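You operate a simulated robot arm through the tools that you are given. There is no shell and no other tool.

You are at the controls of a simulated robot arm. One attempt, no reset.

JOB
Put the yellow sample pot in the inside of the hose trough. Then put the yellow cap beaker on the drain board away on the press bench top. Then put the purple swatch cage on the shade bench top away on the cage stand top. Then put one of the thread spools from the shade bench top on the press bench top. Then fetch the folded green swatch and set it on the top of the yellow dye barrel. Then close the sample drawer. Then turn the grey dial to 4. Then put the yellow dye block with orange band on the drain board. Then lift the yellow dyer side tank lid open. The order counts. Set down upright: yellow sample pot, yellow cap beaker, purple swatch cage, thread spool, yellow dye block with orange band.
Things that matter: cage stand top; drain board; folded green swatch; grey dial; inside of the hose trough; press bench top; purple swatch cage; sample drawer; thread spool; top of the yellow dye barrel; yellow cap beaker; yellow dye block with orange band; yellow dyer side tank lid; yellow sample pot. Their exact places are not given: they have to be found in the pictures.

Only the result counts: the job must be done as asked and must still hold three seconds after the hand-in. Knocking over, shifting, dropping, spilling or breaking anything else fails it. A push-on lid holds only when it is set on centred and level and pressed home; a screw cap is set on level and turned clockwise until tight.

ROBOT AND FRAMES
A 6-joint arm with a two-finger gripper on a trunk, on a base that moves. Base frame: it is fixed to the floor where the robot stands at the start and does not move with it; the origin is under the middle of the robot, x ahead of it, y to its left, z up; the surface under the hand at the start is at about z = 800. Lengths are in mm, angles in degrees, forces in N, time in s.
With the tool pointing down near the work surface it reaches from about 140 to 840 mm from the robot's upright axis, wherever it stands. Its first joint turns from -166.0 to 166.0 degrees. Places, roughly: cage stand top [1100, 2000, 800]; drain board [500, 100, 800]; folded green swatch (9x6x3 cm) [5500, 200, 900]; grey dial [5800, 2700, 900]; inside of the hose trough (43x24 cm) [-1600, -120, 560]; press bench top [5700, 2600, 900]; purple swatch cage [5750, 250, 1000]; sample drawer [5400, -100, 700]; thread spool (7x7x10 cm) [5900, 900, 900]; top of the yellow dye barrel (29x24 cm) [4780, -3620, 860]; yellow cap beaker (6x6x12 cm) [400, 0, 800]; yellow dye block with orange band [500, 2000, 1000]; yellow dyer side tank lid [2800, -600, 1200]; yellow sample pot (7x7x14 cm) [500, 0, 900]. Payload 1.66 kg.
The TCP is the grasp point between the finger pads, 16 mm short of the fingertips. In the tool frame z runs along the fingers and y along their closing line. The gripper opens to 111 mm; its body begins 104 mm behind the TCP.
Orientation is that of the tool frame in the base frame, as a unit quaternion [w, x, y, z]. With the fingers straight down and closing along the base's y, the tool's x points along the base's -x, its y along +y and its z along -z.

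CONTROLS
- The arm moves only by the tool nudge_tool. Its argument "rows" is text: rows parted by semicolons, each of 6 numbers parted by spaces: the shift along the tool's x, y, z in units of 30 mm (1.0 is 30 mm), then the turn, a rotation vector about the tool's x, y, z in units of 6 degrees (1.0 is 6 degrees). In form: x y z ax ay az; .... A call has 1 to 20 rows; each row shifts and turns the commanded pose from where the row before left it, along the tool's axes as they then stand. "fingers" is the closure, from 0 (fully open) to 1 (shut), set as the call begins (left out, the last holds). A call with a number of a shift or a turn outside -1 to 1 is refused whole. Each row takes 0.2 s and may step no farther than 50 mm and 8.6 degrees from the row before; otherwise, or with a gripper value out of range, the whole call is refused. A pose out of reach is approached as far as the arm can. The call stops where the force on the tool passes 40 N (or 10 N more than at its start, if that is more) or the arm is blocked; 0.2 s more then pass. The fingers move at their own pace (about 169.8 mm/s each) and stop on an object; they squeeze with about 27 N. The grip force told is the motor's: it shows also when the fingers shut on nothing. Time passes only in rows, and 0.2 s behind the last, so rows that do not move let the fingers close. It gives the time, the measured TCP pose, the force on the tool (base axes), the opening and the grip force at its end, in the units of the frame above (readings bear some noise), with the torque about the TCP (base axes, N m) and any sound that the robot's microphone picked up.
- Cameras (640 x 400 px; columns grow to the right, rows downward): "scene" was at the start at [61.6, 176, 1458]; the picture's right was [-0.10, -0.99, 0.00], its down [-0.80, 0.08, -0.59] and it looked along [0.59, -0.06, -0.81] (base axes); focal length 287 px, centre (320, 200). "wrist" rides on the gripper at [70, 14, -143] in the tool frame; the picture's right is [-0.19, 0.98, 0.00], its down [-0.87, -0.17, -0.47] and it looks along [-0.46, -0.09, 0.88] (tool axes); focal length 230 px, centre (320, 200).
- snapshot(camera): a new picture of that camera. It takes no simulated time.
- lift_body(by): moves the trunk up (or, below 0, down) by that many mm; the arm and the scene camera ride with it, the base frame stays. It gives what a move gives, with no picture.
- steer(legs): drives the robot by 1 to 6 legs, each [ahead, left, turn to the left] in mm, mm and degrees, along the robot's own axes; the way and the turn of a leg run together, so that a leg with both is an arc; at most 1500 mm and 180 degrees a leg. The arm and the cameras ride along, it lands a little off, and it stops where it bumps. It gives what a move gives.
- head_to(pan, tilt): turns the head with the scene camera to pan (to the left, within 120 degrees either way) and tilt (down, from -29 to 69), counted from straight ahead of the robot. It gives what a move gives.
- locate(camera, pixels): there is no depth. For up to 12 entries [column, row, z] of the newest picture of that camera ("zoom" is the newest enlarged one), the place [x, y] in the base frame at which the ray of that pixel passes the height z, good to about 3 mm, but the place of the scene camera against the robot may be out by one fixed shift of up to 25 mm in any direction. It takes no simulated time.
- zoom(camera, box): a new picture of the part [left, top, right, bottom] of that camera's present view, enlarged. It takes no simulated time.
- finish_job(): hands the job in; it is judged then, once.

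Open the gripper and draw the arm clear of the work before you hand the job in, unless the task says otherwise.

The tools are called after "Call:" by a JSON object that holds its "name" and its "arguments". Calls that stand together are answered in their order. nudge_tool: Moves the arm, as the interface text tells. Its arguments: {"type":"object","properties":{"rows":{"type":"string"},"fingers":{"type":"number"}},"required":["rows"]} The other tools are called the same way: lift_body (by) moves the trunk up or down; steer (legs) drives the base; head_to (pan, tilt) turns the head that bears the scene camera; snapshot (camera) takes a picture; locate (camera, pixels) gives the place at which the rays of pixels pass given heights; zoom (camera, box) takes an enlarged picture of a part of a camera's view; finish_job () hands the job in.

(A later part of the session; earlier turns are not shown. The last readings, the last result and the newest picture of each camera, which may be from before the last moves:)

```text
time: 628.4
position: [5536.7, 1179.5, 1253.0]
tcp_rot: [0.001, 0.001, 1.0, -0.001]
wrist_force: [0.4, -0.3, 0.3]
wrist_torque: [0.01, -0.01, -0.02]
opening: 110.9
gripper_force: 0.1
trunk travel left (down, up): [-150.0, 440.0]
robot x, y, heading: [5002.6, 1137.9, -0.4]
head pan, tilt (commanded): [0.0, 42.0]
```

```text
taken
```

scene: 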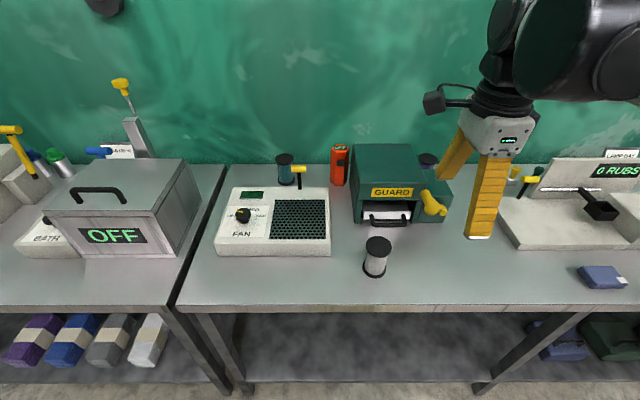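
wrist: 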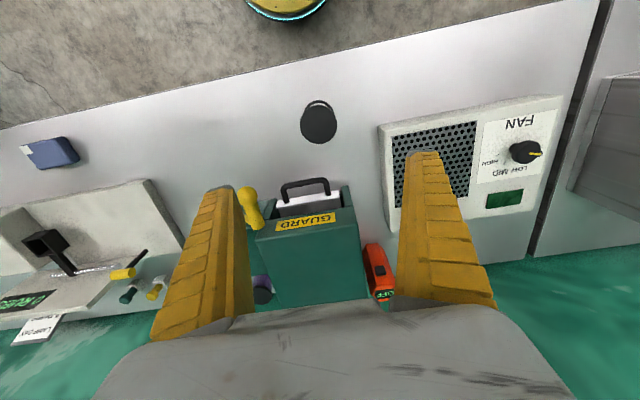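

Call:
{"name": "zoom", "arguments": {"camera": "wrist", "box": [270, 80, 370, 160]}}

Call:
{"name": "locate", "arguments": {"camera": "wrist", "pixels": [[319, 124, 980], [301, 124, 980], [337, 124, 980], [319, 105, 980], [319, 143, 980], [305, 187, 950], [395, 175, 900]]}}

```text
5.00 times, centred on (320, 120) of wrist
```

zoom: 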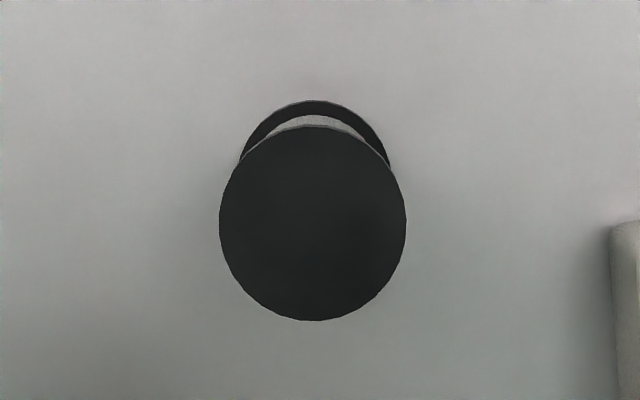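

```text
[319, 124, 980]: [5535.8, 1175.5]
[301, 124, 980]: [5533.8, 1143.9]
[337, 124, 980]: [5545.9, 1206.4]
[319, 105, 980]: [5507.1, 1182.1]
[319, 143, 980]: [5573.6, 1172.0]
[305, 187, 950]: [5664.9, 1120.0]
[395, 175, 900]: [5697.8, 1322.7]
```

The spool's top is centred at (5537,1175). I go down to z≈920, fingers on both sides in y.

Call:
{"name": "nudge_tool", "arguments": {"rows": "0 -0.13 0.8 0 0 0;0 0 0.9 0 0 0;0 0 0.9 0 0 0;0 0 0.9 0 0 0;0 0 0.9 0 0 0;0 0 0.9 0 0 0;0 0 0.9 0 0 0;0 0 0.9 0 0 0;0 0 0.9 0 0 0;0 0 0.9 0 0 0;0 0 0.9 0 0 0;0 0 0.8 0 0 0;0 0 0.5 0 0 0;0 0 0 0 0 0", "fingers": 0}}

Call:
{"name": "snapshot", "arguments": {"camera": "wrist"}}

Call:
{"name": "zoom", "arguments": {"camera": "scene", "box": [310, 190, 450, 300]}}

```text
time: 631.4
position: [5536.3, 1174.8, 920.8]
tcp_rot: [0.0, 0.002, 1.0, -0.001]
wrist_force: [-0.4, -0.6, 0.1]
wrist_torque: [-0.03, -0.01, -0.01]
opening: 110.8
gripper_force: 0.0
trunk travel left (down, up): [-150.0, 440.0]
robot x, y, heading: [5006.2, 1136.3, -0.3]
head pan, tilt (commanded): [0.0, 42.0]
```

```text
taken
```

wrist: 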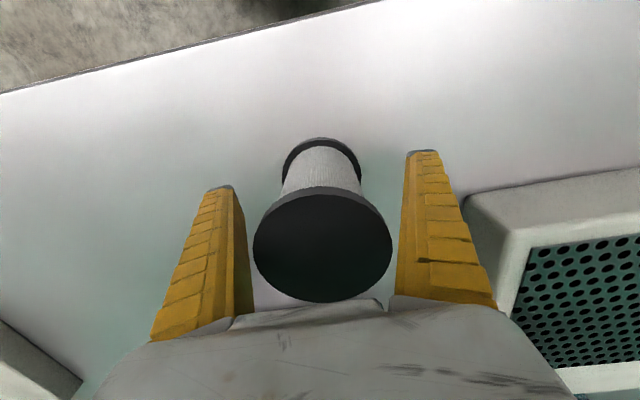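

```text
3.64 times, centred on (380, 245) of scene
```

zoom: 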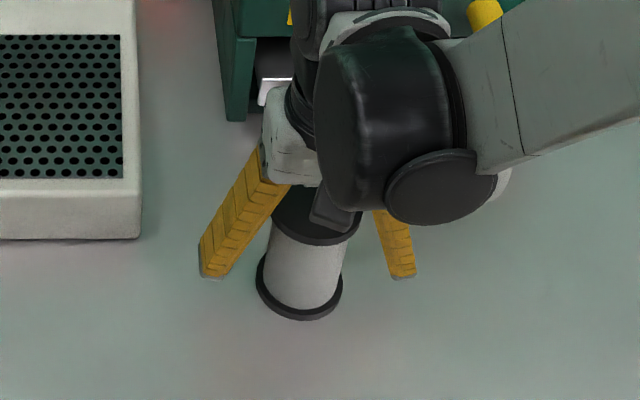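

The spool is well centred between the fingers. I close and lift slowly.

Call:
{"name": "nudge_tool", "arguments": {"rows": "0 0 0 0 0 0;0 0 0 0 0 0;0 0 0 0 0 0;0 0 0 0 0 0;0 0 0 0 0 0", "fingers": 1}}

Call:
{"name": "nudge_tool", "arguments": {"rows": "0 0 -0.05 0 0 0;0 0 -0.1 0 0 0;0 0 -0.1 0 0 0;0 0 -0.1 0 0 0;0 0 -0.1 0 0 0;0 0 -0.1 0 0 0;0 0 0 0 0 0"}}

Call:
{"name": "snapshot", "arguments": {"camera": "wrist"}}

Call:
{"name": "zoom", "arguments": {"camera": "scene", "box": [310, 190, 450, 300]}}

```text
time: 632.6
position: [5536.9, 1173.6, 920.6]
tcp_rot: [0.001, 0.002, 1.0, -0.001]
wrist_force: [1.7, -0.4, 3.0]
wrist_torque: [0.12, -0.12, -0.04]
opening: 62.8
gripper_force: 26.9
trunk travel left (down, up): [-150.0, 440.0]
robot x, y, heading: [5006.7, 1136.9, -0.3]
head pan, tilt (commanded): [0.0, 42.0]
```

```text
time: 634.2
position: [5536.3, 1173.9, 938.3]
tcp_rot: [0.0, 0.002, 1.0, -0.001]
wrist_force: [-0.8, -0.7, -0.9]
wrist_torque: [-0.02, -0.03, 0.0]
opening: 62.7
gripper_force: 27.3
trunk travel left (down, up): [-150.0, 440.0]
robot x, y, heading: [5002.9, 1137.1, -0.3]
head pan, tilt (commanded): [0.0, 42.0]
```

```text
taken
```

wrist: 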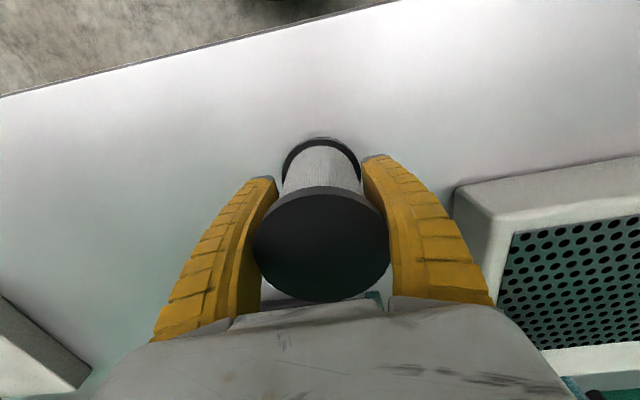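

```text
3.64 times, centred on (380, 245) of scene
```

zoom: 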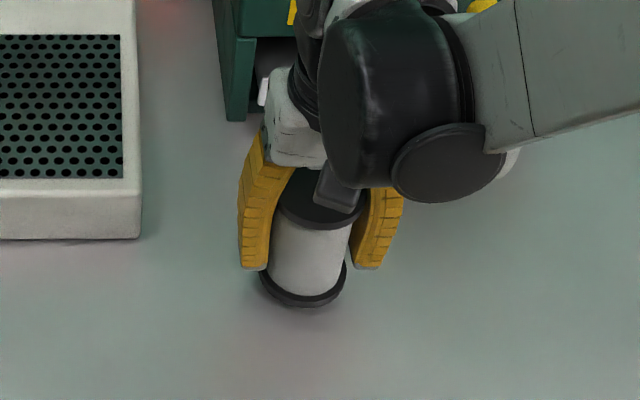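

The spool rides with the hand. I raise it by 300 mm with the trunk and draw it back from the bench.

Call:
{"name": "lift_body", "arguments": {"by": 300}}

Call:
{"name": "nudge_tool", "arguments": {"rows": "0.2 0 0 0 0 0;0.4 0 0 0 0 0;0.45 0 0 0 0 0;0.45 0 0 0 0 0;0.45 0 0 0 0 0;0.45 0 0 0 0 0;0.45 0 0 0 0 0;0.45 0 0 0 0 0;0.45 0 0 0 0 0;0.45 0 0 0 0 0;0.45 0 0 0 0 0;0.45 0 0 0 0 0;0.3 0 0 0 0 0;0.1 0 0 0 0 0;0 0 0 0 0 0"}}

Call:
{"name": "steer", "arguments": {"legs": [[0, 1300, 0.3]]}}

Call:
{"name": "head_to", "arguments": {"pan": 0, "tilt": 48}}

Call:
{"name": "snapshot", "arguments": {"camera": "scene"}}

Call:
{"name": "snapshot", "arguments": {"camera": "wrist"}}

```text
time: 637.2
position: [5537.7, 1174.6, 1236.6]
tcp_rot: [0.0, 0.002, 1.0, -0.001]
wrist_force: [-0.5, 0.2, -1.1]
wrist_torque: [0.01, 0.01, 0.0]
opening: 62.6
gripper_force: 27.1
trunk travel left (down, up): [-450.0, 140.0]
robot x, y, heading: [5007.1, 1135.4, -0.4]
head pan, tilt (commanded): [0.0, 42.0]
```

```text
time: 640.4
position: [5372.5, 1175.3, 1236.8]
tcp_rot: [0.0, 0.001, 1.0, -0.001]
wrist_force: [-0.3, -0.3, -2.2]
wrist_torque: [0.03, -0.01, -0.01]
opening: 62.8
gripper_force: 26.8
trunk travel left (down, up): [-450.0, 140.0]
robot x, y, heading: [5006.8, 1137.5, -0.4]
head pan, tilt (commanded): [0.0, 42.0]
```

```text
time: 646.9
position: [5376.5, 2480.6, 1236.8]
tcp_rot: [0.0, 0.002, 1.0, -0.001]
wrist_force: [-0.4, 0.6, -1.9]
wrist_torque: [-0.01, 0.03, -0.01]
opening: 62.5
gripper_force: 27.1
trunk travel left (down, up): [-450.0, 140.0]
robot x, y, heading: [5008.0, 2444.9, -0.3]
head pan, tilt (commanded): [0.0, 42.0]
```

```text
time: 647.6
position: [5377.1, 2480.7, 1235.9]
tcp_rot: [0.0, 0.002, 1.0, -0.001]
wrist_force: [-0.5, 0.0, -1.6]
wrist_torque: [-0.01, 0.01, 0.0]
opening: 62.4
gripper_force: 26.5
trunk travel left (down, up): [-450.0, 140.0]
robot x, y, heading: [5008.8, 2443.6, -0.1]
head pan, tilt (commanded): [0.0, 48.0]
```

```text
taken
```

scene: 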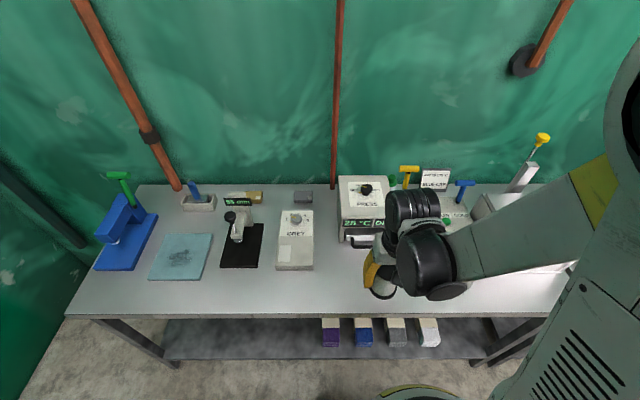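

```text
taken
```

wrist: 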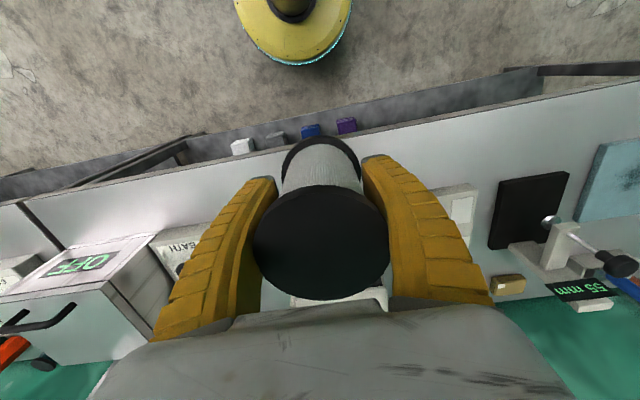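

A free spot for the spool is the front strip at about (5510,2560), left of the beaker and right-front of the GREY box. I carry it there and lower the trunk.

Call:
{"name": "nudge_tool", "arguments": {"rows": "-0.2 0.12 0 0 0 0;-0.4 0.24 0 0 0 0;-0.4 0.24 0 0 0 0;-0.4 0.24 0 0 0 0;-0.4 0.24 0 0 0 0;-0.4 0.24 0 0 0 0;-0.4 0.24 0 0 0 0;-0.4 0.24 0 0 0 0;-0.4 0.24 0 0 0 0;-0.4 0.24 0 0 0 0;-0.4 0.22 0 0 0 0;-0.2 0.12 0 0 0 0;0 0 0 0 0 0"}}

Call:
{"name": "lift_body", "arguments": {"by": -250}}

Call:
{"name": "snapshot", "arguments": {"camera": "scene"}}

Call:
{"name": "snapshot", "arguments": {"camera": "wrist"}}

```text
time: 650.4
position: [5509.3, 2557.7, 1235.7]
tcp_rot: [0.0, 0.002, 1.0, -0.001]
wrist_force: [-0.7, -0.1, -1.6]
wrist_torque: [0.0, 0.0, 0.01]
opening: 62.4
gripper_force: 26.9
trunk travel left (down, up): [-450.0, 140.0]
robot x, y, heading: [5009.7, 2444.4, -0.0]
head pan, tilt (commanded): [0.0, 48.0]
```

```text
time: 653.0
position: [5509.1, 2558.7, 987.6]
tcp_rot: [0.0, 0.002, 1.0, -0.001]
wrist_force: [-0.1, -0.1, -1.3]
wrist_torque: [-0.03, 0.03, 0.01]
opening: 62.4
gripper_force: 27.3
trunk travel left (down, up): [-200.0, 390.0]
robot x, y, heading: [5004.6, 2446.7, -0.1]
head pan, tilt (commanded): [0.0, 48.0]
```

```text
taken
```

scene: 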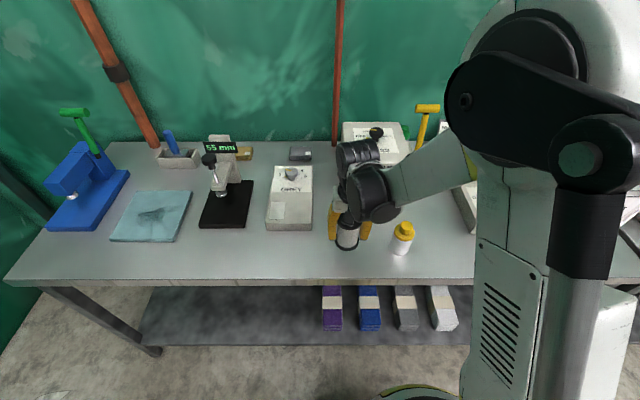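

```text
taken
```

wrist: 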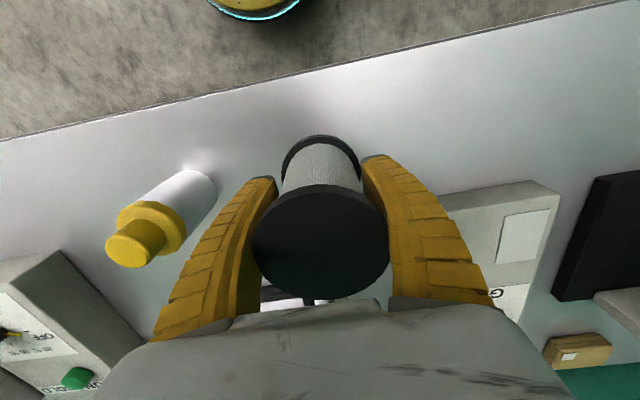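

The spool hangs over a free spot, the beaker well off to the side. I lower it to contact.

Call:
{"name": "nudge_tool", "arguments": {"rows": "0 0 0.2 0 0 0;0 0 0.3 0 0 0;0 0 0.3 0 0 0;0 0 0.3 0 0 0;0 0 0.3 0 0 0;0 0 0.3 0 0 0;0 0 0.2 0 0 0;0 0 0 0 0 0"}}

Call:
{"name": "nudge_tool", "arguments": {"rows": "0 0 0.06 0 0 0;0 0 0.06 0 0 0;0 0 0 0 0 0"}}

Call:
{"name": "nudge_tool", "arguments": {"rows": "0 0 0.06 0 0 0;0 0 0.06 0 0 0;0 0 0 0 0 0"}}

```text
time: 654.8
position: [5509.8, 2558.7, 929.4]
tcp_rot: [0.0, 0.002, 1.0, -0.001]
wrist_force: [0.0, 0.6, -1.2]
wrist_torque: [-0.01, -0.02, 0.01]
opening: 62.2
gripper_force: 26.7
trunk travel left (down, up): [-200.0, 390.0]
robot x, y, heading: [5009.4, 2443.5, -0.3]
head pan, tilt (commanded): [0.0, 48.0]
```

```text
time: 655.6
position: [5508.4, 2557.1, 925.8]
tcp_rot: [-0.001, 0.002, 1.0, 0.0]
wrist_force: [-0.2, -0.9, -0.4]
wrist_torque: [-0.01, 0.02, 0.01]
opening: 62.0
gripper_force: 27.4
trunk travel left (down, up): [-200.0, 390.0]
robot x, y, heading: [5012.8, 2443.0, -0.2]
head pan, tilt (commanded): [0.0, 48.0]
```

```text
time: 656.4
position: [5508.9, 2559.1, 921.3]
tcp_rot: [0.0, 0.002, 1.0, -0.001]
wrist_force: [-0.4, 0.8, -1.8]
wrist_torque: [0.0, 0.01, 0.03]
opening: 61.7
gripper_force: 26.9
trunk travel left (down, up): [-200.0, 390.0]
robot x, y, heading: [5009.5, 2441.3, -0.3]
head pan, tilt (commanded): [0.0, 48.0]
```

Almost there (about 40 mm of spool below the TCP). I creep on until the force rises.

Call:
{"name": "nudge_tool", "arguments": {"rows": "0 0 0.06 0 0 0;0 0 0 0 0 0"}}

Call:
{"name": "nudge_tool", "arguments": {"rows": "0 0 0.06 0 0 0;0 0 0 0 0 0"}}

Call:
{"name": "nudge_tool", "arguments": {"rows": "0 0 0.06 0 0 0;0 0 0 0 0 0"}}

Call:
{"name": "zoom", "arguments": {"camera": "scene", "box": [290, 190, 420, 270]}}

```text
time: 657.0
position: [5508.3, 2558.1, 920.8]
tcp_rot: [0.001, 0.001, 1.0, -0.001]
wrist_force: [1.3, 0.9, 14.5]
wrist_torque: [-0.03, -0.33, 0.01]
opening: 62.9
gripper_force: 27.1
trunk travel left (down, up): [-200.0, 390.0]
robot x, y, heading: [5010.3, 2443.9, -0.1]
head pan, tilt (commanded): [0.0, 48.0]
```

```text
time: 657.6
position: [5508.9, 2556.7, 918.7]
tcp_rot: [0.001, 0.002, 1.0, 0.0]
wrist_force: [6.1, 3.8, 23.0]
wrist_torque: [0.12, -0.1, 0.11]
opening: 63.3
gripper_force: 27.0
trunk travel left (down, up): [-200.0, 390.0]
robot x, y, heading: [5010.0, 2442.2, -0.1]
head pan, tilt (commanded): [0.0, 48.0]
```

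```text
time: 658.2
position: [5509.9, 2557.5, 917.1]
tcp_rot: [0.001, 0.004, 1.0, -0.001]
wrist_force: [7.7, 3.3, 22.3]
wrist_torque: [0.13, -0.15, 0.06]
opening: 63.2
gripper_force: 26.9
trunk travel left (down, up): [-200.0, 390.0]
robot x, y, heading: [5011.0, 2443.4, -0.2]
head pan, tilt (commanded): [0.0, 48.0]
```

```text
4.92 times, centred on (355, 230) of scene
```

zoom: 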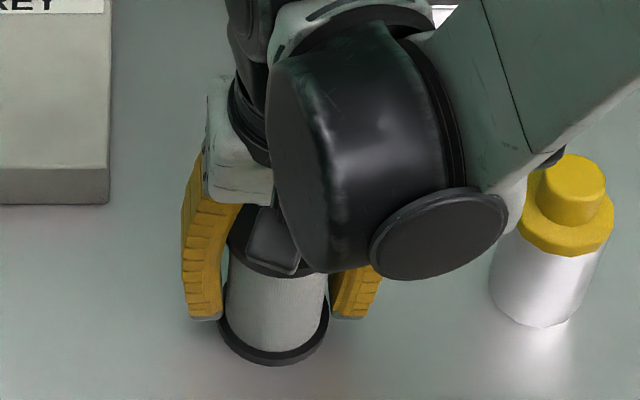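

The spool stands on the bench. I ease up 4 mm, open the fingers and rise.

Call:
{"name": "nudge_tool", "arguments": {"rows": "0 0 -0.13 0 0 0;0 0 0 0 0 0"}}

Call:
{"name": "nudge_tool", "arguments": {"rows": "0 0 0 0 0 0;0 0 0 0 0 0;0 0 0 0 0 0", "fingers": 0}}

Call:
{"name": "nudge_tool", "arguments": {"rows": "0 0 -0.2 0 0 0;0 0 -0.5 0 0 0;0 0 -0.8 0 0 0;0 0 -0.9 0 0 0;0 0 -0.9 0 0 0;0 0 -0.9 0 0 0;0 0 -0.9 0 0 0;0 0 -0.9 0 0 0;0 0 -0.9 0 0 0;0 0 -0.9 0 0 0;0 0 -0.9 0 0 0;0 0 0 0 0 0"}}

Call:
{"name": "snapshot", "arguments": {"camera": "scene"}}

Call:
{"name": "snapshot", "arguments": {"camera": "wrist"}}

```text
time: 658.8
position: [5509.1, 2558.2, 920.1]
tcp_rot: [0.0, 0.002, 1.0, -0.001]
wrist_force: [0.3, 0.8, -1.4]
wrist_torque: [-0.03, 0.03, 0.0]
opening: 62.6
gripper_force: 27.1
trunk travel left (down, up): [-200.0, 390.0]
robot x, y, heading: [5008.6, 2444.5, -0.1]
head pan, tilt (commanded): [0.0, 48.0]
```

```text
time: 659.6
position: [5508.8, 2557.5, 920.4]
tcp_rot: [0.0, 0.002, 1.0, -0.001]
wrist_force: [0.5, -0.4, 0.8]
wrist_torque: [-0.01, 0.0, 0.0]
opening: 110.9
gripper_force: 0.1
trunk travel left (down, up): [-200.0, 390.0]
robot x, y, heading: [5012.9, 2439.8, -0.2]
head pan, tilt (commanded): [0.0, 48.0]
```

```text
time: 662.2
position: [5509.6, 2557.8, 1182.4]
tcp_rot: [0.0, 0.002, 1.0, -0.002]
wrist_force: [-0.2, -0.2, 0.7]
wrist_torque: [0.03, -0.03, -0.02]
opening: 110.5
gripper_force: 0.0
trunk travel left (down, up): [-200.0, 390.0]
robot x, y, heading: [5009.5, 2442.9, -0.1]
head pan, tilt (commanded): [0.0, 48.0]
```

```text
taken
```

scene: 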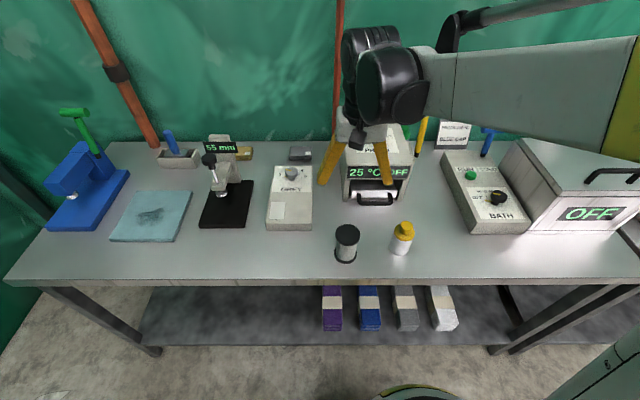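

```text
taken
```

wrist: 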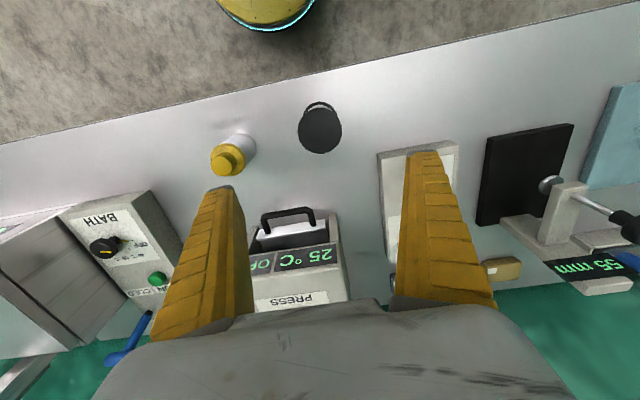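

Both the spool and the beaker stand upright on the press bench; step four is done. I draw the arm back and strafe right to the green swatch.

Call:
{"name": "nudge_tool", "arguments": {"rows": "0.9 0 -0.3 0 0 0;0.9 0 -0.3 0 0 0;0.9 0 -0.3 0 0 0;0.9 0 -0.3 0 0 0;0.9 0 -0.3 0 0 0;0.3 0 0 0 0 0;0 0 0 0 0 0"}}

Call:
{"name": "steer", "arguments": {"legs": [[-10, -1400, 0.1], [0, -560, 0]]}}

Call:
{"name": "head_to", "arguments": {"pan": -20, "tilt": 45}}

Call:
{"name": "snapshot", "arguments": {"camera": "scene"}}

Call:
{"name": "snapshot", "arguments": {"camera": "wrist"}}

```text
time: 663.8
position: [5365.0, 2558.1, 1226.5]
tcp_rot: [0.0, 0.003, 1.0, -0.002]
wrist_force: [-0.3, 0.6, -0.7]
wrist_torque: [0.0, 0.02, 0.03]
opening: 111.0
gripper_force: 0.1
trunk travel left (down, up): [-200.0, 390.0]
robot x, y, heading: [5010.2, 2441.4, 0.0]
head pan, tilt (commanded): [0.0, 48.0]
```

```text
time: 673.5
position: [5345.6, 608.2, 1226.4]
tcp_rot: [0.0, 0.0, 1.0, 0.0]
wrist_force: [0.5, 0.2, -0.5]
wrist_torque: [0.0, 0.0, 0.02]
opening: 111.0
gripper_force: 0.1
trunk travel left (down, up): [-200.0, 390.0]
robot x, y, heading: [4991.9, 493.4, 0.1]
head pan, tilt (commanded): [0.0, 48.0]
```

```text
time: 674.4
position: [5346.0, 609.6, 1226.5]
tcp_rot: [0.0, 0.001, 1.0, 0.0]
wrist_force: [-0.2, 0.1, -0.7]
wrist_torque: [0.0, -0.02, -0.04]
opening: 110.9
gripper_force: 0.1
trunk travel left (down, up): [-200.0, 390.0]
robot x, y, heading: [4992.7, 493.6, 0.1]
head pan, tilt (commanded): [-20.0, 45.0]
```

```text
taken
```

scene: 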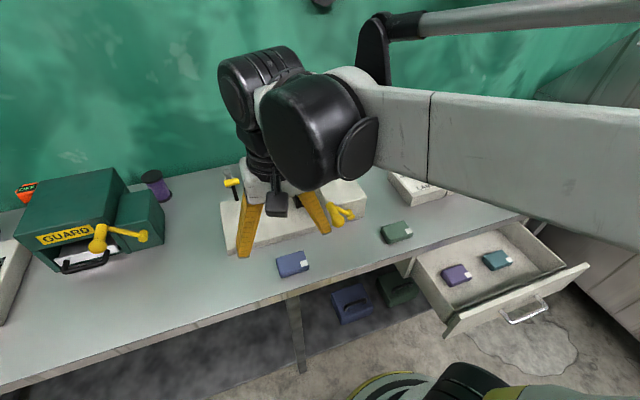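

```text
taken
```

wrist: 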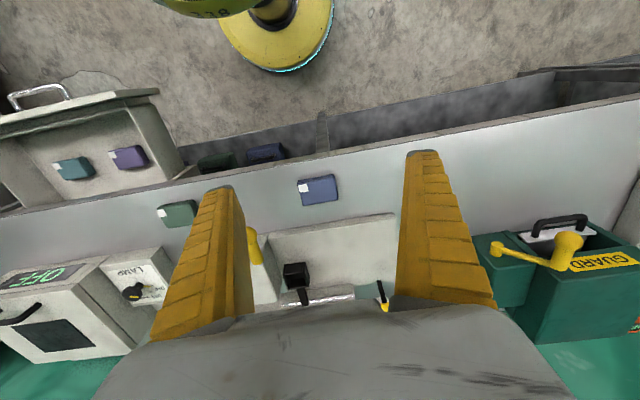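

The green swatch shows at (397,232) in the scene and (177,213) in the wrist view, lying 9 cm along y. I move over it at (5497,236) and turn the tool 90° so as to grip its 6 cm width.

Call:
{"name": "nudge_tool", "arguments": {"rows": "-0.39 -0.95 0 0 0 0;-0.39 -0.95 0 0 0 0;-0.39 -0.95 0 0 0 0;-0.39 -0.95 0 0 0 0;-0.39 -0.95 0 0 0 0;-0.39 -0.95 0 0 0 0;-0.39 -0.95 0 0 0 0;-0.39 -0.95 0 0 0 0;-0.39 -0.95 0 0 0 0;-0.39 -0.95 0 0 0 0;-0.39 -0.95 0 0 0 0;-0.39 -0.95 0 0 0 0;-0.39 -0.95 0 0 0 0;0 0 0 0 0 0"}}

Call:
{"name": "nudge_tool", "arguments": {"rows": "0 0 0 0 0 1;0 0 0 0 0 1;0 0 0 0 0 1;0 0 0 0 0 1;0 0 0 0 0 1;0 0 0 0 0 1;0 0 0 0 0 1;0 0 0 0 0 1;0 0 0 0 0 1;0 0 0 0 0 1;0 0 0 0 0 1;0 0 0 0 0 1;0 0 0 0 0 1;0 0 0 0 0 1;0 0 0 0 0 1;0 0 0 0 0 0"}}

Call:
{"name": "snapshot", "arguments": {"camera": "wrist"}}

Call:
{"name": "snapshot", "arguments": {"camera": "scene"}}

```text
time: 677.4
position: [5498.3, 238.4, 1228.0]
tcp_rot: [0.0, -0.001, 1.0, -0.001]
wrist_force: [1.0, 0.0, 1.1]
wrist_torque: [-0.02, 0.02, 0.01]
opening: 111.0
gripper_force: 0.0
trunk travel left (down, up): [-200.0, 390.0]
robot x, y, heading: [4991.4, 492.6, -0.1]
head pan, tilt (commanded): [-20.0, 45.0]
```

```text
time: 680.8
position: [5497.1, 239.6, 1227.2]
tcp_rot: [0.0, 0.708, 0.706, -0.001]
wrist_force: [0.9, 0.2, 0.3]
wrist_torque: [0.0, 0.01, 0.0]
opening: 110.9
gripper_force: 0.1
trunk travel left (down, up): [-200.0, 390.0]
robot x, y, heading: [4988.2, 491.2, -0.3]
head pan, tilt (commanded): [-20.0, 45.0]
```

```text
taken
```

wrist: 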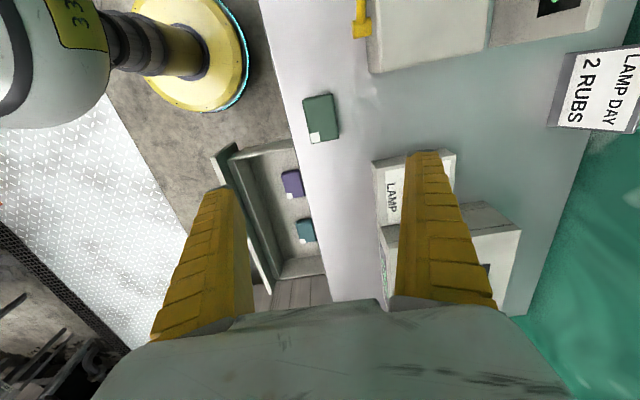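

```text
taken
```

scene: 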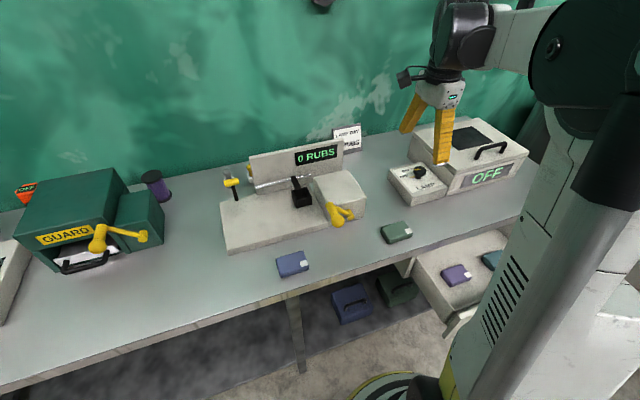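

Call:
{"name": "zoom", "arguments": {"camera": "wrist", "box": [270, 70, 370, 160]}}

Call:
{"name": "locate", "arguments": {"camera": "wrist", "pixels": [[320, 117, 910], [303, 98, 910], [332, 93, 910], [340, 138, 910], [310, 143, 910]]}}

```text
4.44 times, centred on (320, 115) of wrist
```

zoom: 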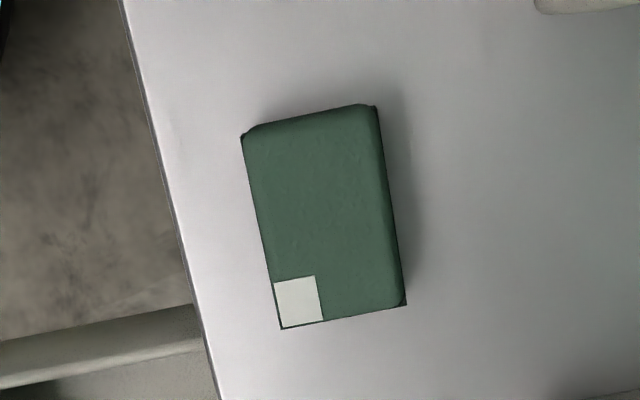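

```text
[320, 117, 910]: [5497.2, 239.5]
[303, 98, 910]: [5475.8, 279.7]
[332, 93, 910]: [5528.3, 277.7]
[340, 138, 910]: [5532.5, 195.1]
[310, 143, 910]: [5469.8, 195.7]
```

The swatch is centred at about (5500,237), right under the hand. I go down to z≈902.

Call:
{"name": "nudge_tool", "arguments": {"rows": "-0.05 0.1 0.9 0 0 0;0 0 0.9 0 0 0;0 0 0.9 0 0 0;0 0 0.9 0 0 0;0 0 0.9 0 0 0;0 0 0.9 0 0 0;0 0 0.9 0 0 0;0 0 0.9 0 0 0;0 0 0.9 0 0 0;0 0 0.9 0 0 0;0 0 0.8 0 0 0;0 0 0.5 0 0 0;0 0 0.3 0 0 0;0 0 0.2 0 0 0;0 0 0 0 0 0", "fingers": 0}}

Call:
{"name": "snapshot", "arguments": {"camera": "wrist"}}

Call:
{"name": "zoom", "arguments": {"camera": "scene", "box": [340, 160, 460, 260]}}

```text
time: 684.0
position: [5502.3, 235.3, 902.4]
tcp_rot: [0.0, 0.706, 0.708, 0.0]
wrist_force: [0.3, -0.4, -0.2]
wrist_torque: [-0.02, -0.01, 0.02]
opening: 110.9
gripper_force: 0.0
trunk travel left (down, up): [-200.0, 390.0]
robot x, y, heading: [4993.4, 490.1, 0.2]
head pan, tilt (commanded): [-20.0, 45.0]
```

```text
taken
```

wrist: 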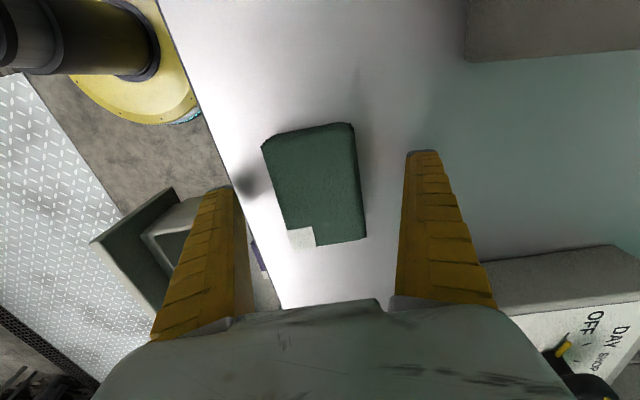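

```text
4.00 times, centred on (400, 210) of scene
```

zoom: 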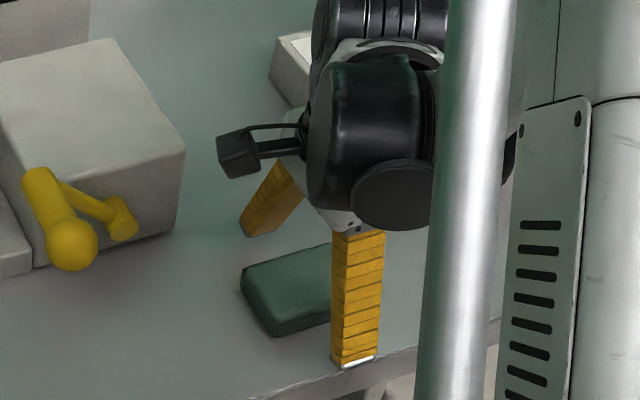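

The swatch's centre is about 8 mm toward +y of the TCP. I shift that much and close the fingers.

Call:
{"name": "nudge_tool", "arguments": {"rows": "0.13 -0.05 0 0 0 0;0.13 -0.05 0.05 0 0 0;0 0 0 0 0 0"}}

Call:
{"name": "nudge_tool", "arguments": {"rows": "0 0 0 0 0 0;0 0 0 0 0 0;0 0 0 0 0 0;0 0 0 0 0 0;0 0 0 0 0 0", "fingers": 1}}

Call:
{"name": "nudge_tool", "arguments": {"rows": "0 0 -0.05 0 0 0;0 0 -0.1 0 0 0;0 0 -0.1 0 0 0;0 0 -0.1 0 0 0;0 0 -0.1 0 0 0;0 0 -0.1 0 0 0;0 0 0 0 0 0"}}

Call:
{"name": "snapshot", "arguments": {"camera": "wrist"}}

Call:
{"name": "zoom", "arguments": {"camera": "scene", "box": [340, 160, 460, 260]}}

```text
time: 684.8
position: [5498.4, 244.2, 899.2]
tcp_rot: [0.001, 0.707, 0.707, 0.0]
wrist_force: [0.2, -0.2, 0.4]
wrist_torque: [0.01, -0.04, 0.0]
opening: 111.0
gripper_force: 0.0
trunk travel left (down, up): [-200.0, 390.0]
robot x, y, heading: [4991.3, 489.0, 0.0]
head pan, tilt (commanded): [-20.0, 45.0]
```

```text
time: 686.0
position: [5497.8, 244.8, 901.4]
tcp_rot: [0.0, 0.707, 0.707, -0.001]
wrist_force: [0.7, 0.5, 3.3]
wrist_torque: [0.0, -0.04, 0.01]
opening: 55.0
gripper_force: 27.2
trunk travel left (down, up): [-200.0, 390.0]
robot x, y, heading: [4992.4, 493.0, 0.1]
head pan, tilt (commanded): [-20.0, 45.0]
```

```text
time: 687.6
position: [5499.0, 245.3, 917.0]
tcp_rot: [0.001, 0.707, 0.707, 0.0]
wrist_force: [-0.3, 0.6, 0.6]
wrist_torque: [0.03, -0.03, 0.03]
opening: 55.0
gripper_force: 26.8
trunk travel left (down, up): [-200.0, 390.0]
robot x, y, heading: [4992.1, 493.1, 0.0]
head pan, tilt (commanded): [-20.0, 45.0]
```

```text
taken
```

wrist: 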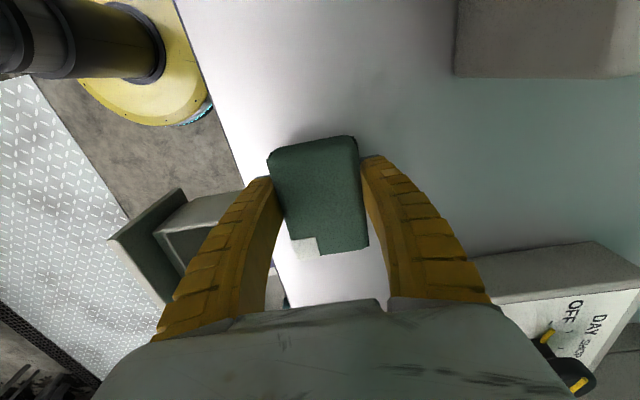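

```text
4.00 times, centred on (400, 210) of scene
```

zoom: 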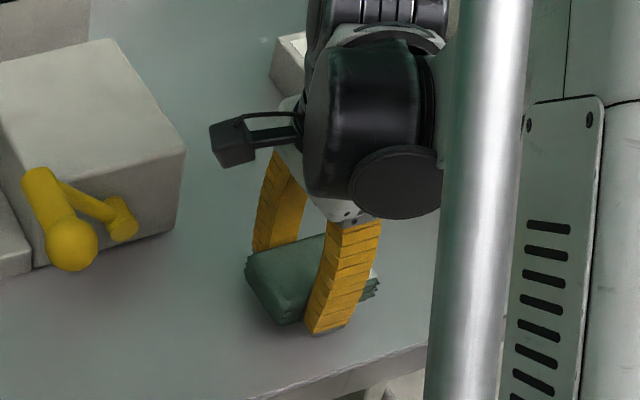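

The swatch is held (55 mm). I raise it with the trunk, draw the arm in, and drive to the back aisle toward the barrels.

Call:
{"name": "lift_body", "arguments": {"by": 350}}

Call:
{"name": "nudge_tool", "arguments": {"rows": "0.2 -0.2 0 0 0 0;0.4 -0.4 0 0 0 0;0.5 -0.4 0 0 0 0;0.5 -0.4 0 0 0 0;0.5 -0.4 0 0 0 0;0.5 -0.4 0 0 0 0;0.5 -0.4 0 0 0 0;0.5 -0.4 0 0 0 0;0.5 -0.4 0 0 0 0;0.5 -0.2 0 0 0 0;0.5 0 0 0 0 0;0.5 0 0 0 0 0;0 0 0 0 0 0"}}

Call:
{"name": "steer", "arguments": {"legs": [[-1200, 180, 0], [0, 0, -90], [1450, 0, 0], [1450, 0, 0], [700, 0, 0]]}}

Call:
{"name": "head_to", "arguments": {"pan": 40, "tilt": 30}}

Call:
{"name": "snapshot", "arguments": {"camera": "scene"}}

```text
time: 691.0
position: [5498.4, 244.0, 1267.4]
tcp_rot: [0.0, 0.707, 0.707, -0.002]
wrist_force: [0.0, 0.1, -1.0]
wrist_torque: [-0.04, 0.0, -0.02]
opening: 55.1
gripper_force: 26.9
trunk travel left (down, up): [-550.0, 40.0]
robot x, y, heading: [4994.2, 493.4, 0.1]
head pan, tilt (commanded): [-20.0, 45.0]
```

```text
time: 693.8
position: [5397.7, 409.9, 1278.3]
tcp_rot: [0.0, 0.707, 0.707, 0.0]
wrist_force: [-0.3, -0.8, -0.2]
wrist_torque: [0.01, 0.01, 0.02]
opening: 55.3
gripper_force: 26.8
out of reach, approached as far as the arm can: row 9, 10, 12
trunk travel left (down, up): [-550.0, 40.0]
robot x, y, heading: [4991.2, 491.7, 0.1]
head pan, tilt (commanded): [-20.0, 45.0]
```

```text
time: 720.9
position: [3777.4, -3344.4, 1278.7]
tcp_rot: [0.0, 1.0, 0.014, -0.001]
wrist_force: [-0.6, -0.6, -0.1]
wrist_torque: [-0.05, -0.01, -0.01]
opening: 54.9
gripper_force: 27.3
trunk travel left (down, up): [-550.0, 40.0]
robot x, y, heading: [3844.5, -2936.1, -88.4]
head pan, tilt (commanded): [-20.0, 45.0]
```

```text
time: 722.1
position: [3777.1, -3342.6, 1279.1]
tcp_rot: [0.0, 1.0, 0.014, -0.001]
wrist_force: [-1.1, -0.4, -0.8]
wrist_torque: [0.02, 0.02, 0.01]
opening: 55.1
gripper_force: 27.2
trunk travel left (down, up): [-550.0, 40.0]
robot x, y, heading: [3848.0, -2937.5, -88.5]
head pan, tilt (commanded): [40.0, 30.0]
```

```text
taken
```

scene: 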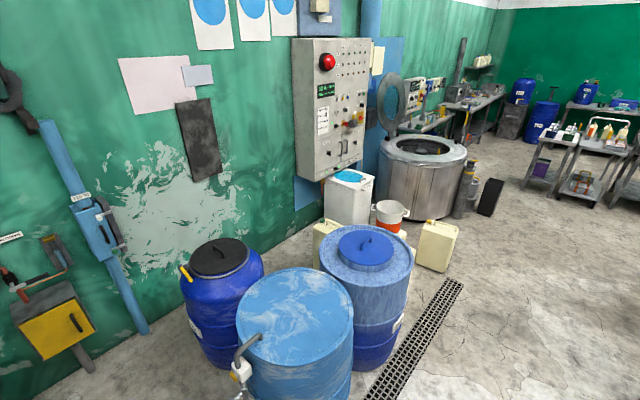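

Three barrels stand here: dark blue at (222,265), light blue with a flat top at (295,310), and one with a handled lid at (366,250). I locate their tops and zoom in for markings.

Call:
{"name": "locate", "arguments": {"camera": "scene", "pixels": [[295, 312, 860], [219, 258, 860], [366, 250, 860], [238, 312, 860], [352, 312, 860], [295, 270, 860], [295, 358, 860]]}}

Call:
{"name": "zoom", "arguments": {"camera": "scene", "box": [170, 210, 430, 400]}}

Call:
{"name": "zoom", "arguments": {"camera": "scene", "box": [170, 230, 270, 330]}}

```text
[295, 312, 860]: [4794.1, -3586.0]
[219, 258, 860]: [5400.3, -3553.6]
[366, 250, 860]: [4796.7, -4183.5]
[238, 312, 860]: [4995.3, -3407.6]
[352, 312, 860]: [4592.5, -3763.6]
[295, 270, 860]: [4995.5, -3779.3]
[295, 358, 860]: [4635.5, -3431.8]
```

```text
2.11 times, centred on (300, 305) of scene
```

zoom: 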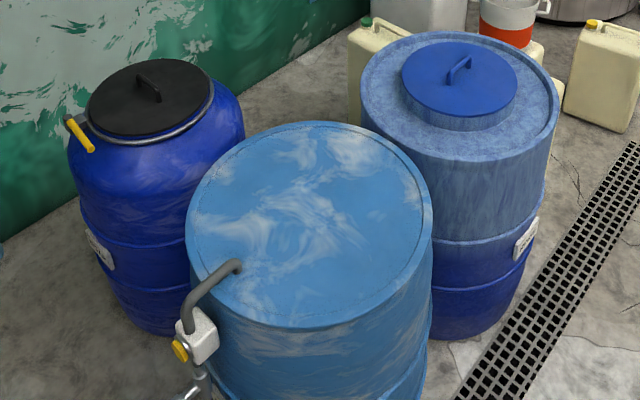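

```text
4.00 times, centred on (220, 280) of scene
```

zoom: 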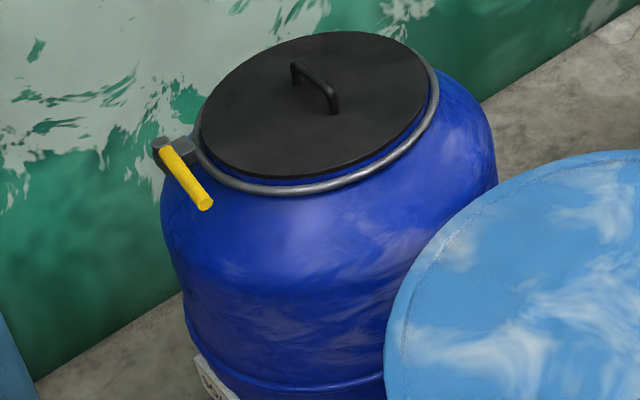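

The light-blue flat-topped barrel with the yellow tap, centred at about (4790,−3595), is the target. I drive level with it and turn to face it.

Call:
{"name": "steer", "arguments": {"legs": [[660, 0, 0], [0, 0, 88.5], [290, 0, 0]]}}

Call:
{"name": "head_to", "arguments": {"pan": 0, "tilt": 50}}

Call:
{"name": "snapshot", "arguments": {"camera": "scene"}}

Call:
{"name": "snapshot", "arguments": {"camera": "wrist"}}

```text
time: 731.1
position: [4561.6, -3672.1, 1279.8]
tcp_rot: [0.001, 0.708, 0.706, -0.001]
wrist_force: [0.2, -0.8, -0.2]
wrist_torque: [-0.03, 0.05, 0.0]
opening: 55.2
gripper_force: 26.8
trunk travel left (down, up): [-550.0, 40.0]
robot x, y, heading: [4156.6, -3590.7, -0.1]
head pan, tilt (commanded): [40.0, 30.0]
```

```text
time: 732.2
position: [4560.9, -3671.2, 1278.3]
tcp_rot: [0.002, 0.708, 0.706, -0.001]
wrist_force: [0.1, -0.2, -1.1]
wrist_torque: [-0.02, 0.0, 0.0]
opening: 55.1
gripper_force: 26.6
trunk travel left (down, up): [-550.0, 40.0]
robot x, y, heading: [4156.6, -3590.1, 0.3]
head pan, tilt (commanded): [0.0, 50.0]
```

```text
taken
```

scene: 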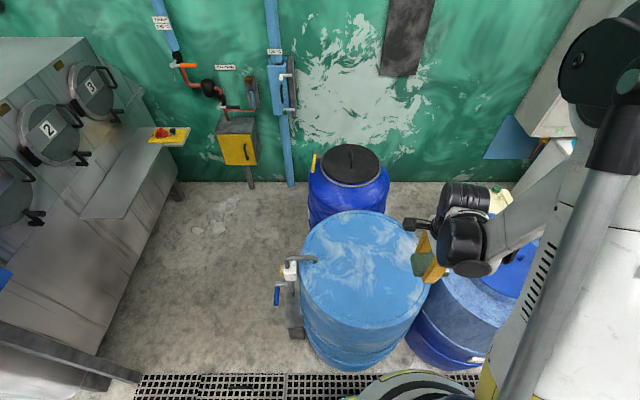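

```text
taken
```

wrist: 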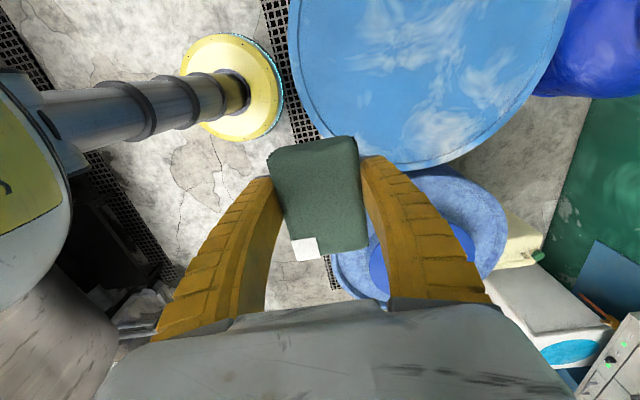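

I locate rim points of the barrel's top at z=860 in both views to find its centre.

Call:
{"name": "locate", "arguments": {"camera": "wrist", "pixels": [[289, 40, 860], [305, 100, 860], [345, 142, 860], [400, 163, 860], [460, 155, 860], [520, 105, 860], [556, 40, 860]]}}

Call:
{"name": "locate", "arguments": {"camera": "scene", "pixels": [[364, 268, 860], [302, 262, 860], [427, 268, 860], [364, 211, 860], [364, 331, 860], [310, 262, 880]]}}

```text
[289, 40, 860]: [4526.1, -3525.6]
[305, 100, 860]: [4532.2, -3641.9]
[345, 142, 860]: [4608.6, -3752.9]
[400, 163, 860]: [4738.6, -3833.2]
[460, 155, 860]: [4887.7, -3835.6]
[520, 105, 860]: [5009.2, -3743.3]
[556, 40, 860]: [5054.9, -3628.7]
```

```text
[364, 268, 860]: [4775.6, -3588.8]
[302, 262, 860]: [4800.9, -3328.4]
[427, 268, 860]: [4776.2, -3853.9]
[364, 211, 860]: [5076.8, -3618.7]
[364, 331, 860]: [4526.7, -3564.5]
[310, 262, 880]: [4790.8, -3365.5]
```

The barrel's top is a circle of about 270 mm radius centred near (4788,−3585). I carry the swatch over (4785,−3600).

Call:
{"name": "nudge_tool", "arguments": {"rows": "0.1 0.3 0 0 0 0;0.15 0.5 0 0 0 0;0.17 0.55 0 0 0 0;0.17 0.55 0 0 0 0;0.17 0.55 0 0 0 0;0.17 0.55 0 0 0 0;0.17 0.55 0 0 0 0;0.17 0.55 0 0 0 0;0.17 0.55 0 0 0 0;0.17 0.55 0 0 0 0;0.17 0.55 0 0 0 0;0.17 0.55 0 0 0 0;0.17 0.55 0 0 0 0;0.15 0.5 0 0 0 0;0.1 0.15 0 0 0 0;0 0 0 0 0 0"}}

Call:
{"name": "lift_body", "arguments": {"by": -330}}

Call:
{"name": "snapshot", "arguments": {"camera": "scene"}}

Call:
{"name": "snapshot", "arguments": {"camera": "wrist"}}

```text
time: 735.6
position: [4785.7, -3601.4, 1277.9]
tcp_rot: [0.0, 0.707, 0.707, -0.002]
wrist_force: [0.2, -0.2, -0.4]
wrist_torque: [0.01, -0.01, 0.01]
opening: 54.8
gripper_force: 26.8
trunk travel left (down, up): [-550.0, 40.0]
robot x, y, heading: [4153.3, -3591.6, 0.3]
head pan, tilt (commanded): [0.0, 50.0]
```

```text
time: 738.9
position: [4786.4, -3601.3, 948.5]
tcp_rot: [0.001, 0.707, 0.707, -0.001]
wrist_force: [0.1, 0.4, 0.2]
wrist_torque: [0.03, 0.01, 0.0]
opening: 55.1
gripper_force: 27.3
trunk travel left (down, up): [-220.0, 370.0]
robot x, y, heading: [4159.2, -3592.2, -0.2]
head pan, tilt (commanded): [0.0, 50.0]
```

```text
taken
```

scene: 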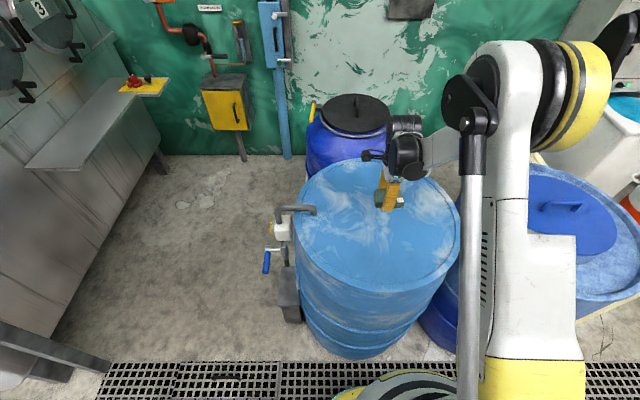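

```text
taken
```

wrist: 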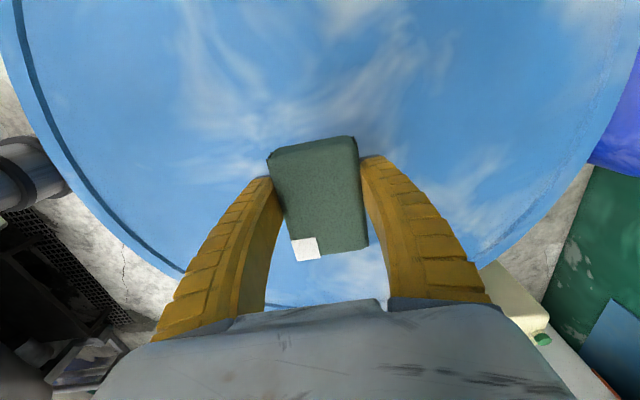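

The swatch is over the barrel's middle, about 65 mm above the top. I lower it and creep to contact.

Call:
{"name": "nudge_tool", "arguments": {"rows": "0 0 0.2 0 0 0;0 0 0.3 0 0 0;0 0 0.3 0 0 0;0 0 0.3 0 0 0;0 0 0.3 0 0 0;0 0 0.2 0 0 0;0 0 0.1 0 0 0;0 0 0 0 0 0"}}

Call:
{"name": "nudge_tool", "arguments": {"rows": "0 0 0.08 0 0 0;0 0 0.08 0 0 0;0 0 0 0 0 0"}}

Call:
{"name": "nudge_tool", "arguments": {"rows": "0 0 0.08 0 0 0;0 0 0.08 0 0 0;0 0 0 0 0 0"}}

Call:
{"name": "zoom", "arguments": {"camera": "scene", "box": [320, 140, 470, 270]}}

```text
time: 740.7
position: [4786.3, -3602.1, 897.9]
tcp_rot: [0.0, 0.708, 0.707, 0.0]
wrist_force: [-0.1, -0.5, -0.1]
wrist_torque: [0.01, -0.01, -0.03]
opening: 55.2
gripper_force: 26.9
trunk travel left (down, up): [-220.0, 370.0]
robot x, y, heading: [4152.4, -3591.1, 0.2]
head pan, tilt (commanded): [0.0, 50.0]
```

```text
time: 741.5
position: [4785.6, -3602.3, 891.7]
tcp_rot: [0.001, 0.708, 0.707, 0.0]
wrist_force: [1.1, -0.2, 0.0]
wrist_torque: [0.04, 0.0, -0.01]
opening: 55.0
gripper_force: 27.0
trunk travel left (down, up): [-220.0, 370.0]
robot x, y, heading: [4154.4, -3592.3, -0.0]
head pan, tilt (commanded): [0.0, 50.0]
```

```text
time: 742.3
position: [4785.9, -3602.4, 887.9]
tcp_rot: [0.001, 0.708, 0.706, -0.001]
wrist_force: [0.5, -0.4, -0.8]
wrist_torque: [-0.01, 0.0, 0.03]
opening: 55.0
gripper_force: 26.9
trunk travel left (down, up): [-220.0, 370.0]
robot x, y, heading: [4155.5, -3589.0, -0.1]
head pan, tilt (commanded): [0.0, 50.0]
```

```text
3.08 times, centred on (395, 205) of scene
```

zoom: 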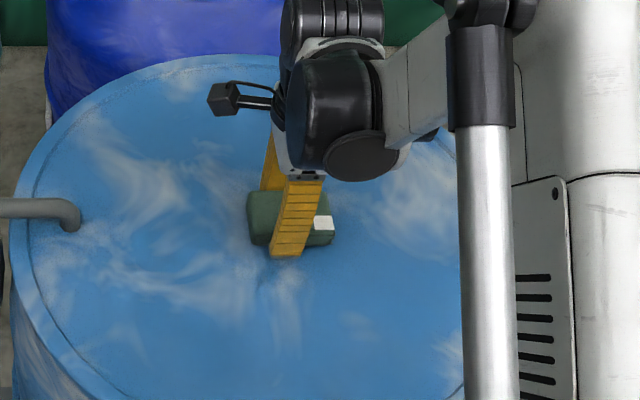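

Not yet in contact at TCP z≈888. I keep creeping down.

Call:
{"name": "nudge_tool", "arguments": {"rows": "0 0 0.08 0 0 0;0 0 0.08 0 0 0;0 0 0 0 0 0"}}

Call:
{"name": "nudge_tool", "arguments": {"rows": "0 0 0.08 0 0 0;0 0 0.08 0 0 0;0 0 0 0 0 0"}}

Call:
{"name": "nudge_tool", "arguments": {"rows": "0 0 0.08 0 0 0;0 0 0 0 0 0"}}

```text
time: 743.1
position: [4785.0, -3601.1, 883.8]
tcp_rot: [0.001, 0.707, 0.707, 0.0]
wrist_force: [6.7, 0.5, 25.8]
wrist_torque: [-0.04, -0.09, 0.04]
opening: 60.6
gripper_force: 27.0
trunk travel left (down, up): [-220.0, 370.0]
robot x, y, heading: [4158.5, -3590.6, -0.0]
head pan, tilt (commanded): [0.0, 50.0]
```

```text
time: 743.9
position: [4785.0, -3600.9, 879.3]
tcp_rot: [0.002, 0.707, 0.707, 0.0]
wrist_force: [8.6, -0.6, 31.3]
wrist_torque: [-0.03, -0.11, 0.02]
opening: 66.6
gripper_force: 26.9
trunk travel left (down, up): [-220.0, 370.0]
robot x, y, heading: [4156.4, -3589.7, -0.2]
head pan, tilt (commanded): [0.0, 50.0]
```

```text
time: 744.5
position: [4784.1, -3601.8, 876.9]
tcp_rot: [0.001, 0.708, 0.706, 0.0]
wrist_force: [5.8, -1.8, 31.2]
wrist_torque: [-0.02, -0.05, 0.03]
opening: 69.3
gripper_force: 26.8
trunk travel left (down, up): [-220.0, 370.0]
robot x, y, heading: [4155.0, -3588.7, -0.1]
head pan, tilt (commanded): [0.0, 50.0]
```

The swatch is on the barrel (contact at TCP z≈885). I ease up 8 mm, open and rise.

Call:
{"name": "nudge_tool", "arguments": {"rows": "0 0 -0.12 0 0 0;0 0 -0.12 0 0 0;0 0 0 0 0 0"}}

Call:
{"name": "nudge_tool", "arguments": {"rows": "0 0 0 0 0 0;0 0 0 0 0 0;0 0 0 0 0 0", "fingers": 0}}

Call:
{"name": "nudge_tool", "arguments": {"rows": "0 0 -0.2 0 0 0;0 0 -0.5 0 0 0;0 0 -0.8 0 0 0;0 0 -0.9 0 0 0;0 0 -0.9 0 0 0;0 0 -0.9 0 0 0;0 0 -0.9 0 0 0;0 0 -0.9 0 0 0;0 0 -0.9 0 0 0;0 0 0 0 0 0"}}

Call:
{"name": "snapshot", "arguments": {"camera": "wrist"}}

Call:
{"name": "snapshot", "arguments": {"camera": "scene"}}

```text
time: 745.3
position: [4784.0, -3600.1, 884.9]
tcp_rot: [0.001, 0.708, 0.706, -0.001]
wrist_force: [2.2, -1.8, 24.4]
wrist_torque: [0.0, -0.05, 0.06]
opening: 59.7
gripper_force: 26.7
trunk travel left (down, up): [-220.0, 370.0]
robot x, y, heading: [4155.4, -3589.6, -0.1]
head pan, tilt (commanded): [0.0, 50.0]
```

```text
time: 746.1
position: [4785.3, -3601.3, 883.2]
tcp_rot: [0.001, 0.708, 0.706, 0.0]
wrist_force: [-0.1, 0.3, 0.5]
wrist_torque: [-0.03, -0.03, 0.0]
opening: 110.9
gripper_force: 0.1
trunk travel left (down, up): [-220.0, 370.0]
robot x, y, heading: [4156.6, -3588.6, 0.2]
head pan, tilt (commanded): [0.0, 50.0]
```

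```text
time: 748.3
position: [4786.1, -3601.7, 1090.3]
tcp_rot: [0.001, 0.708, 0.706, -0.001]
wrist_force: [-1.0, -1.0, -0.1]
wrist_torque: [-0.02, -0.01, 0.03]
opening: 110.8
gripper_force: 0.1
trunk travel left (down, up): [-220.0, 370.0]
robot x, y, heading: [4155.0, -3589.2, -0.3]
head pan, tilt (commanded): [0.0, 50.0]
```

```text
taken
```

wrist: 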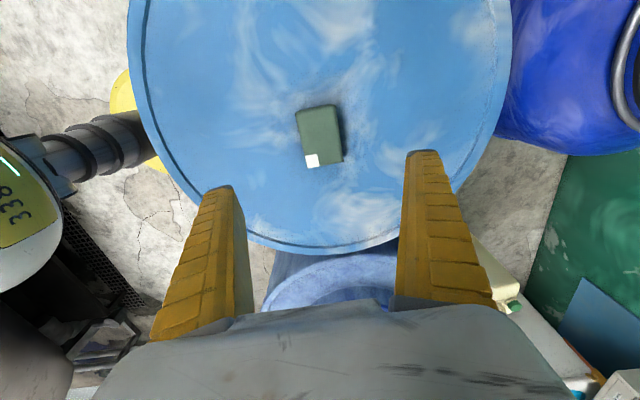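

```text
taken
```

scene: 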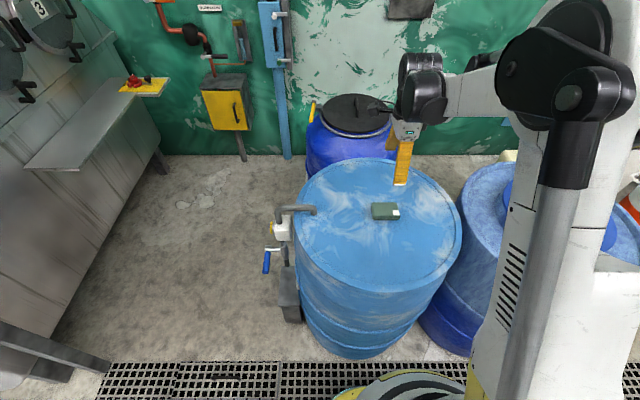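

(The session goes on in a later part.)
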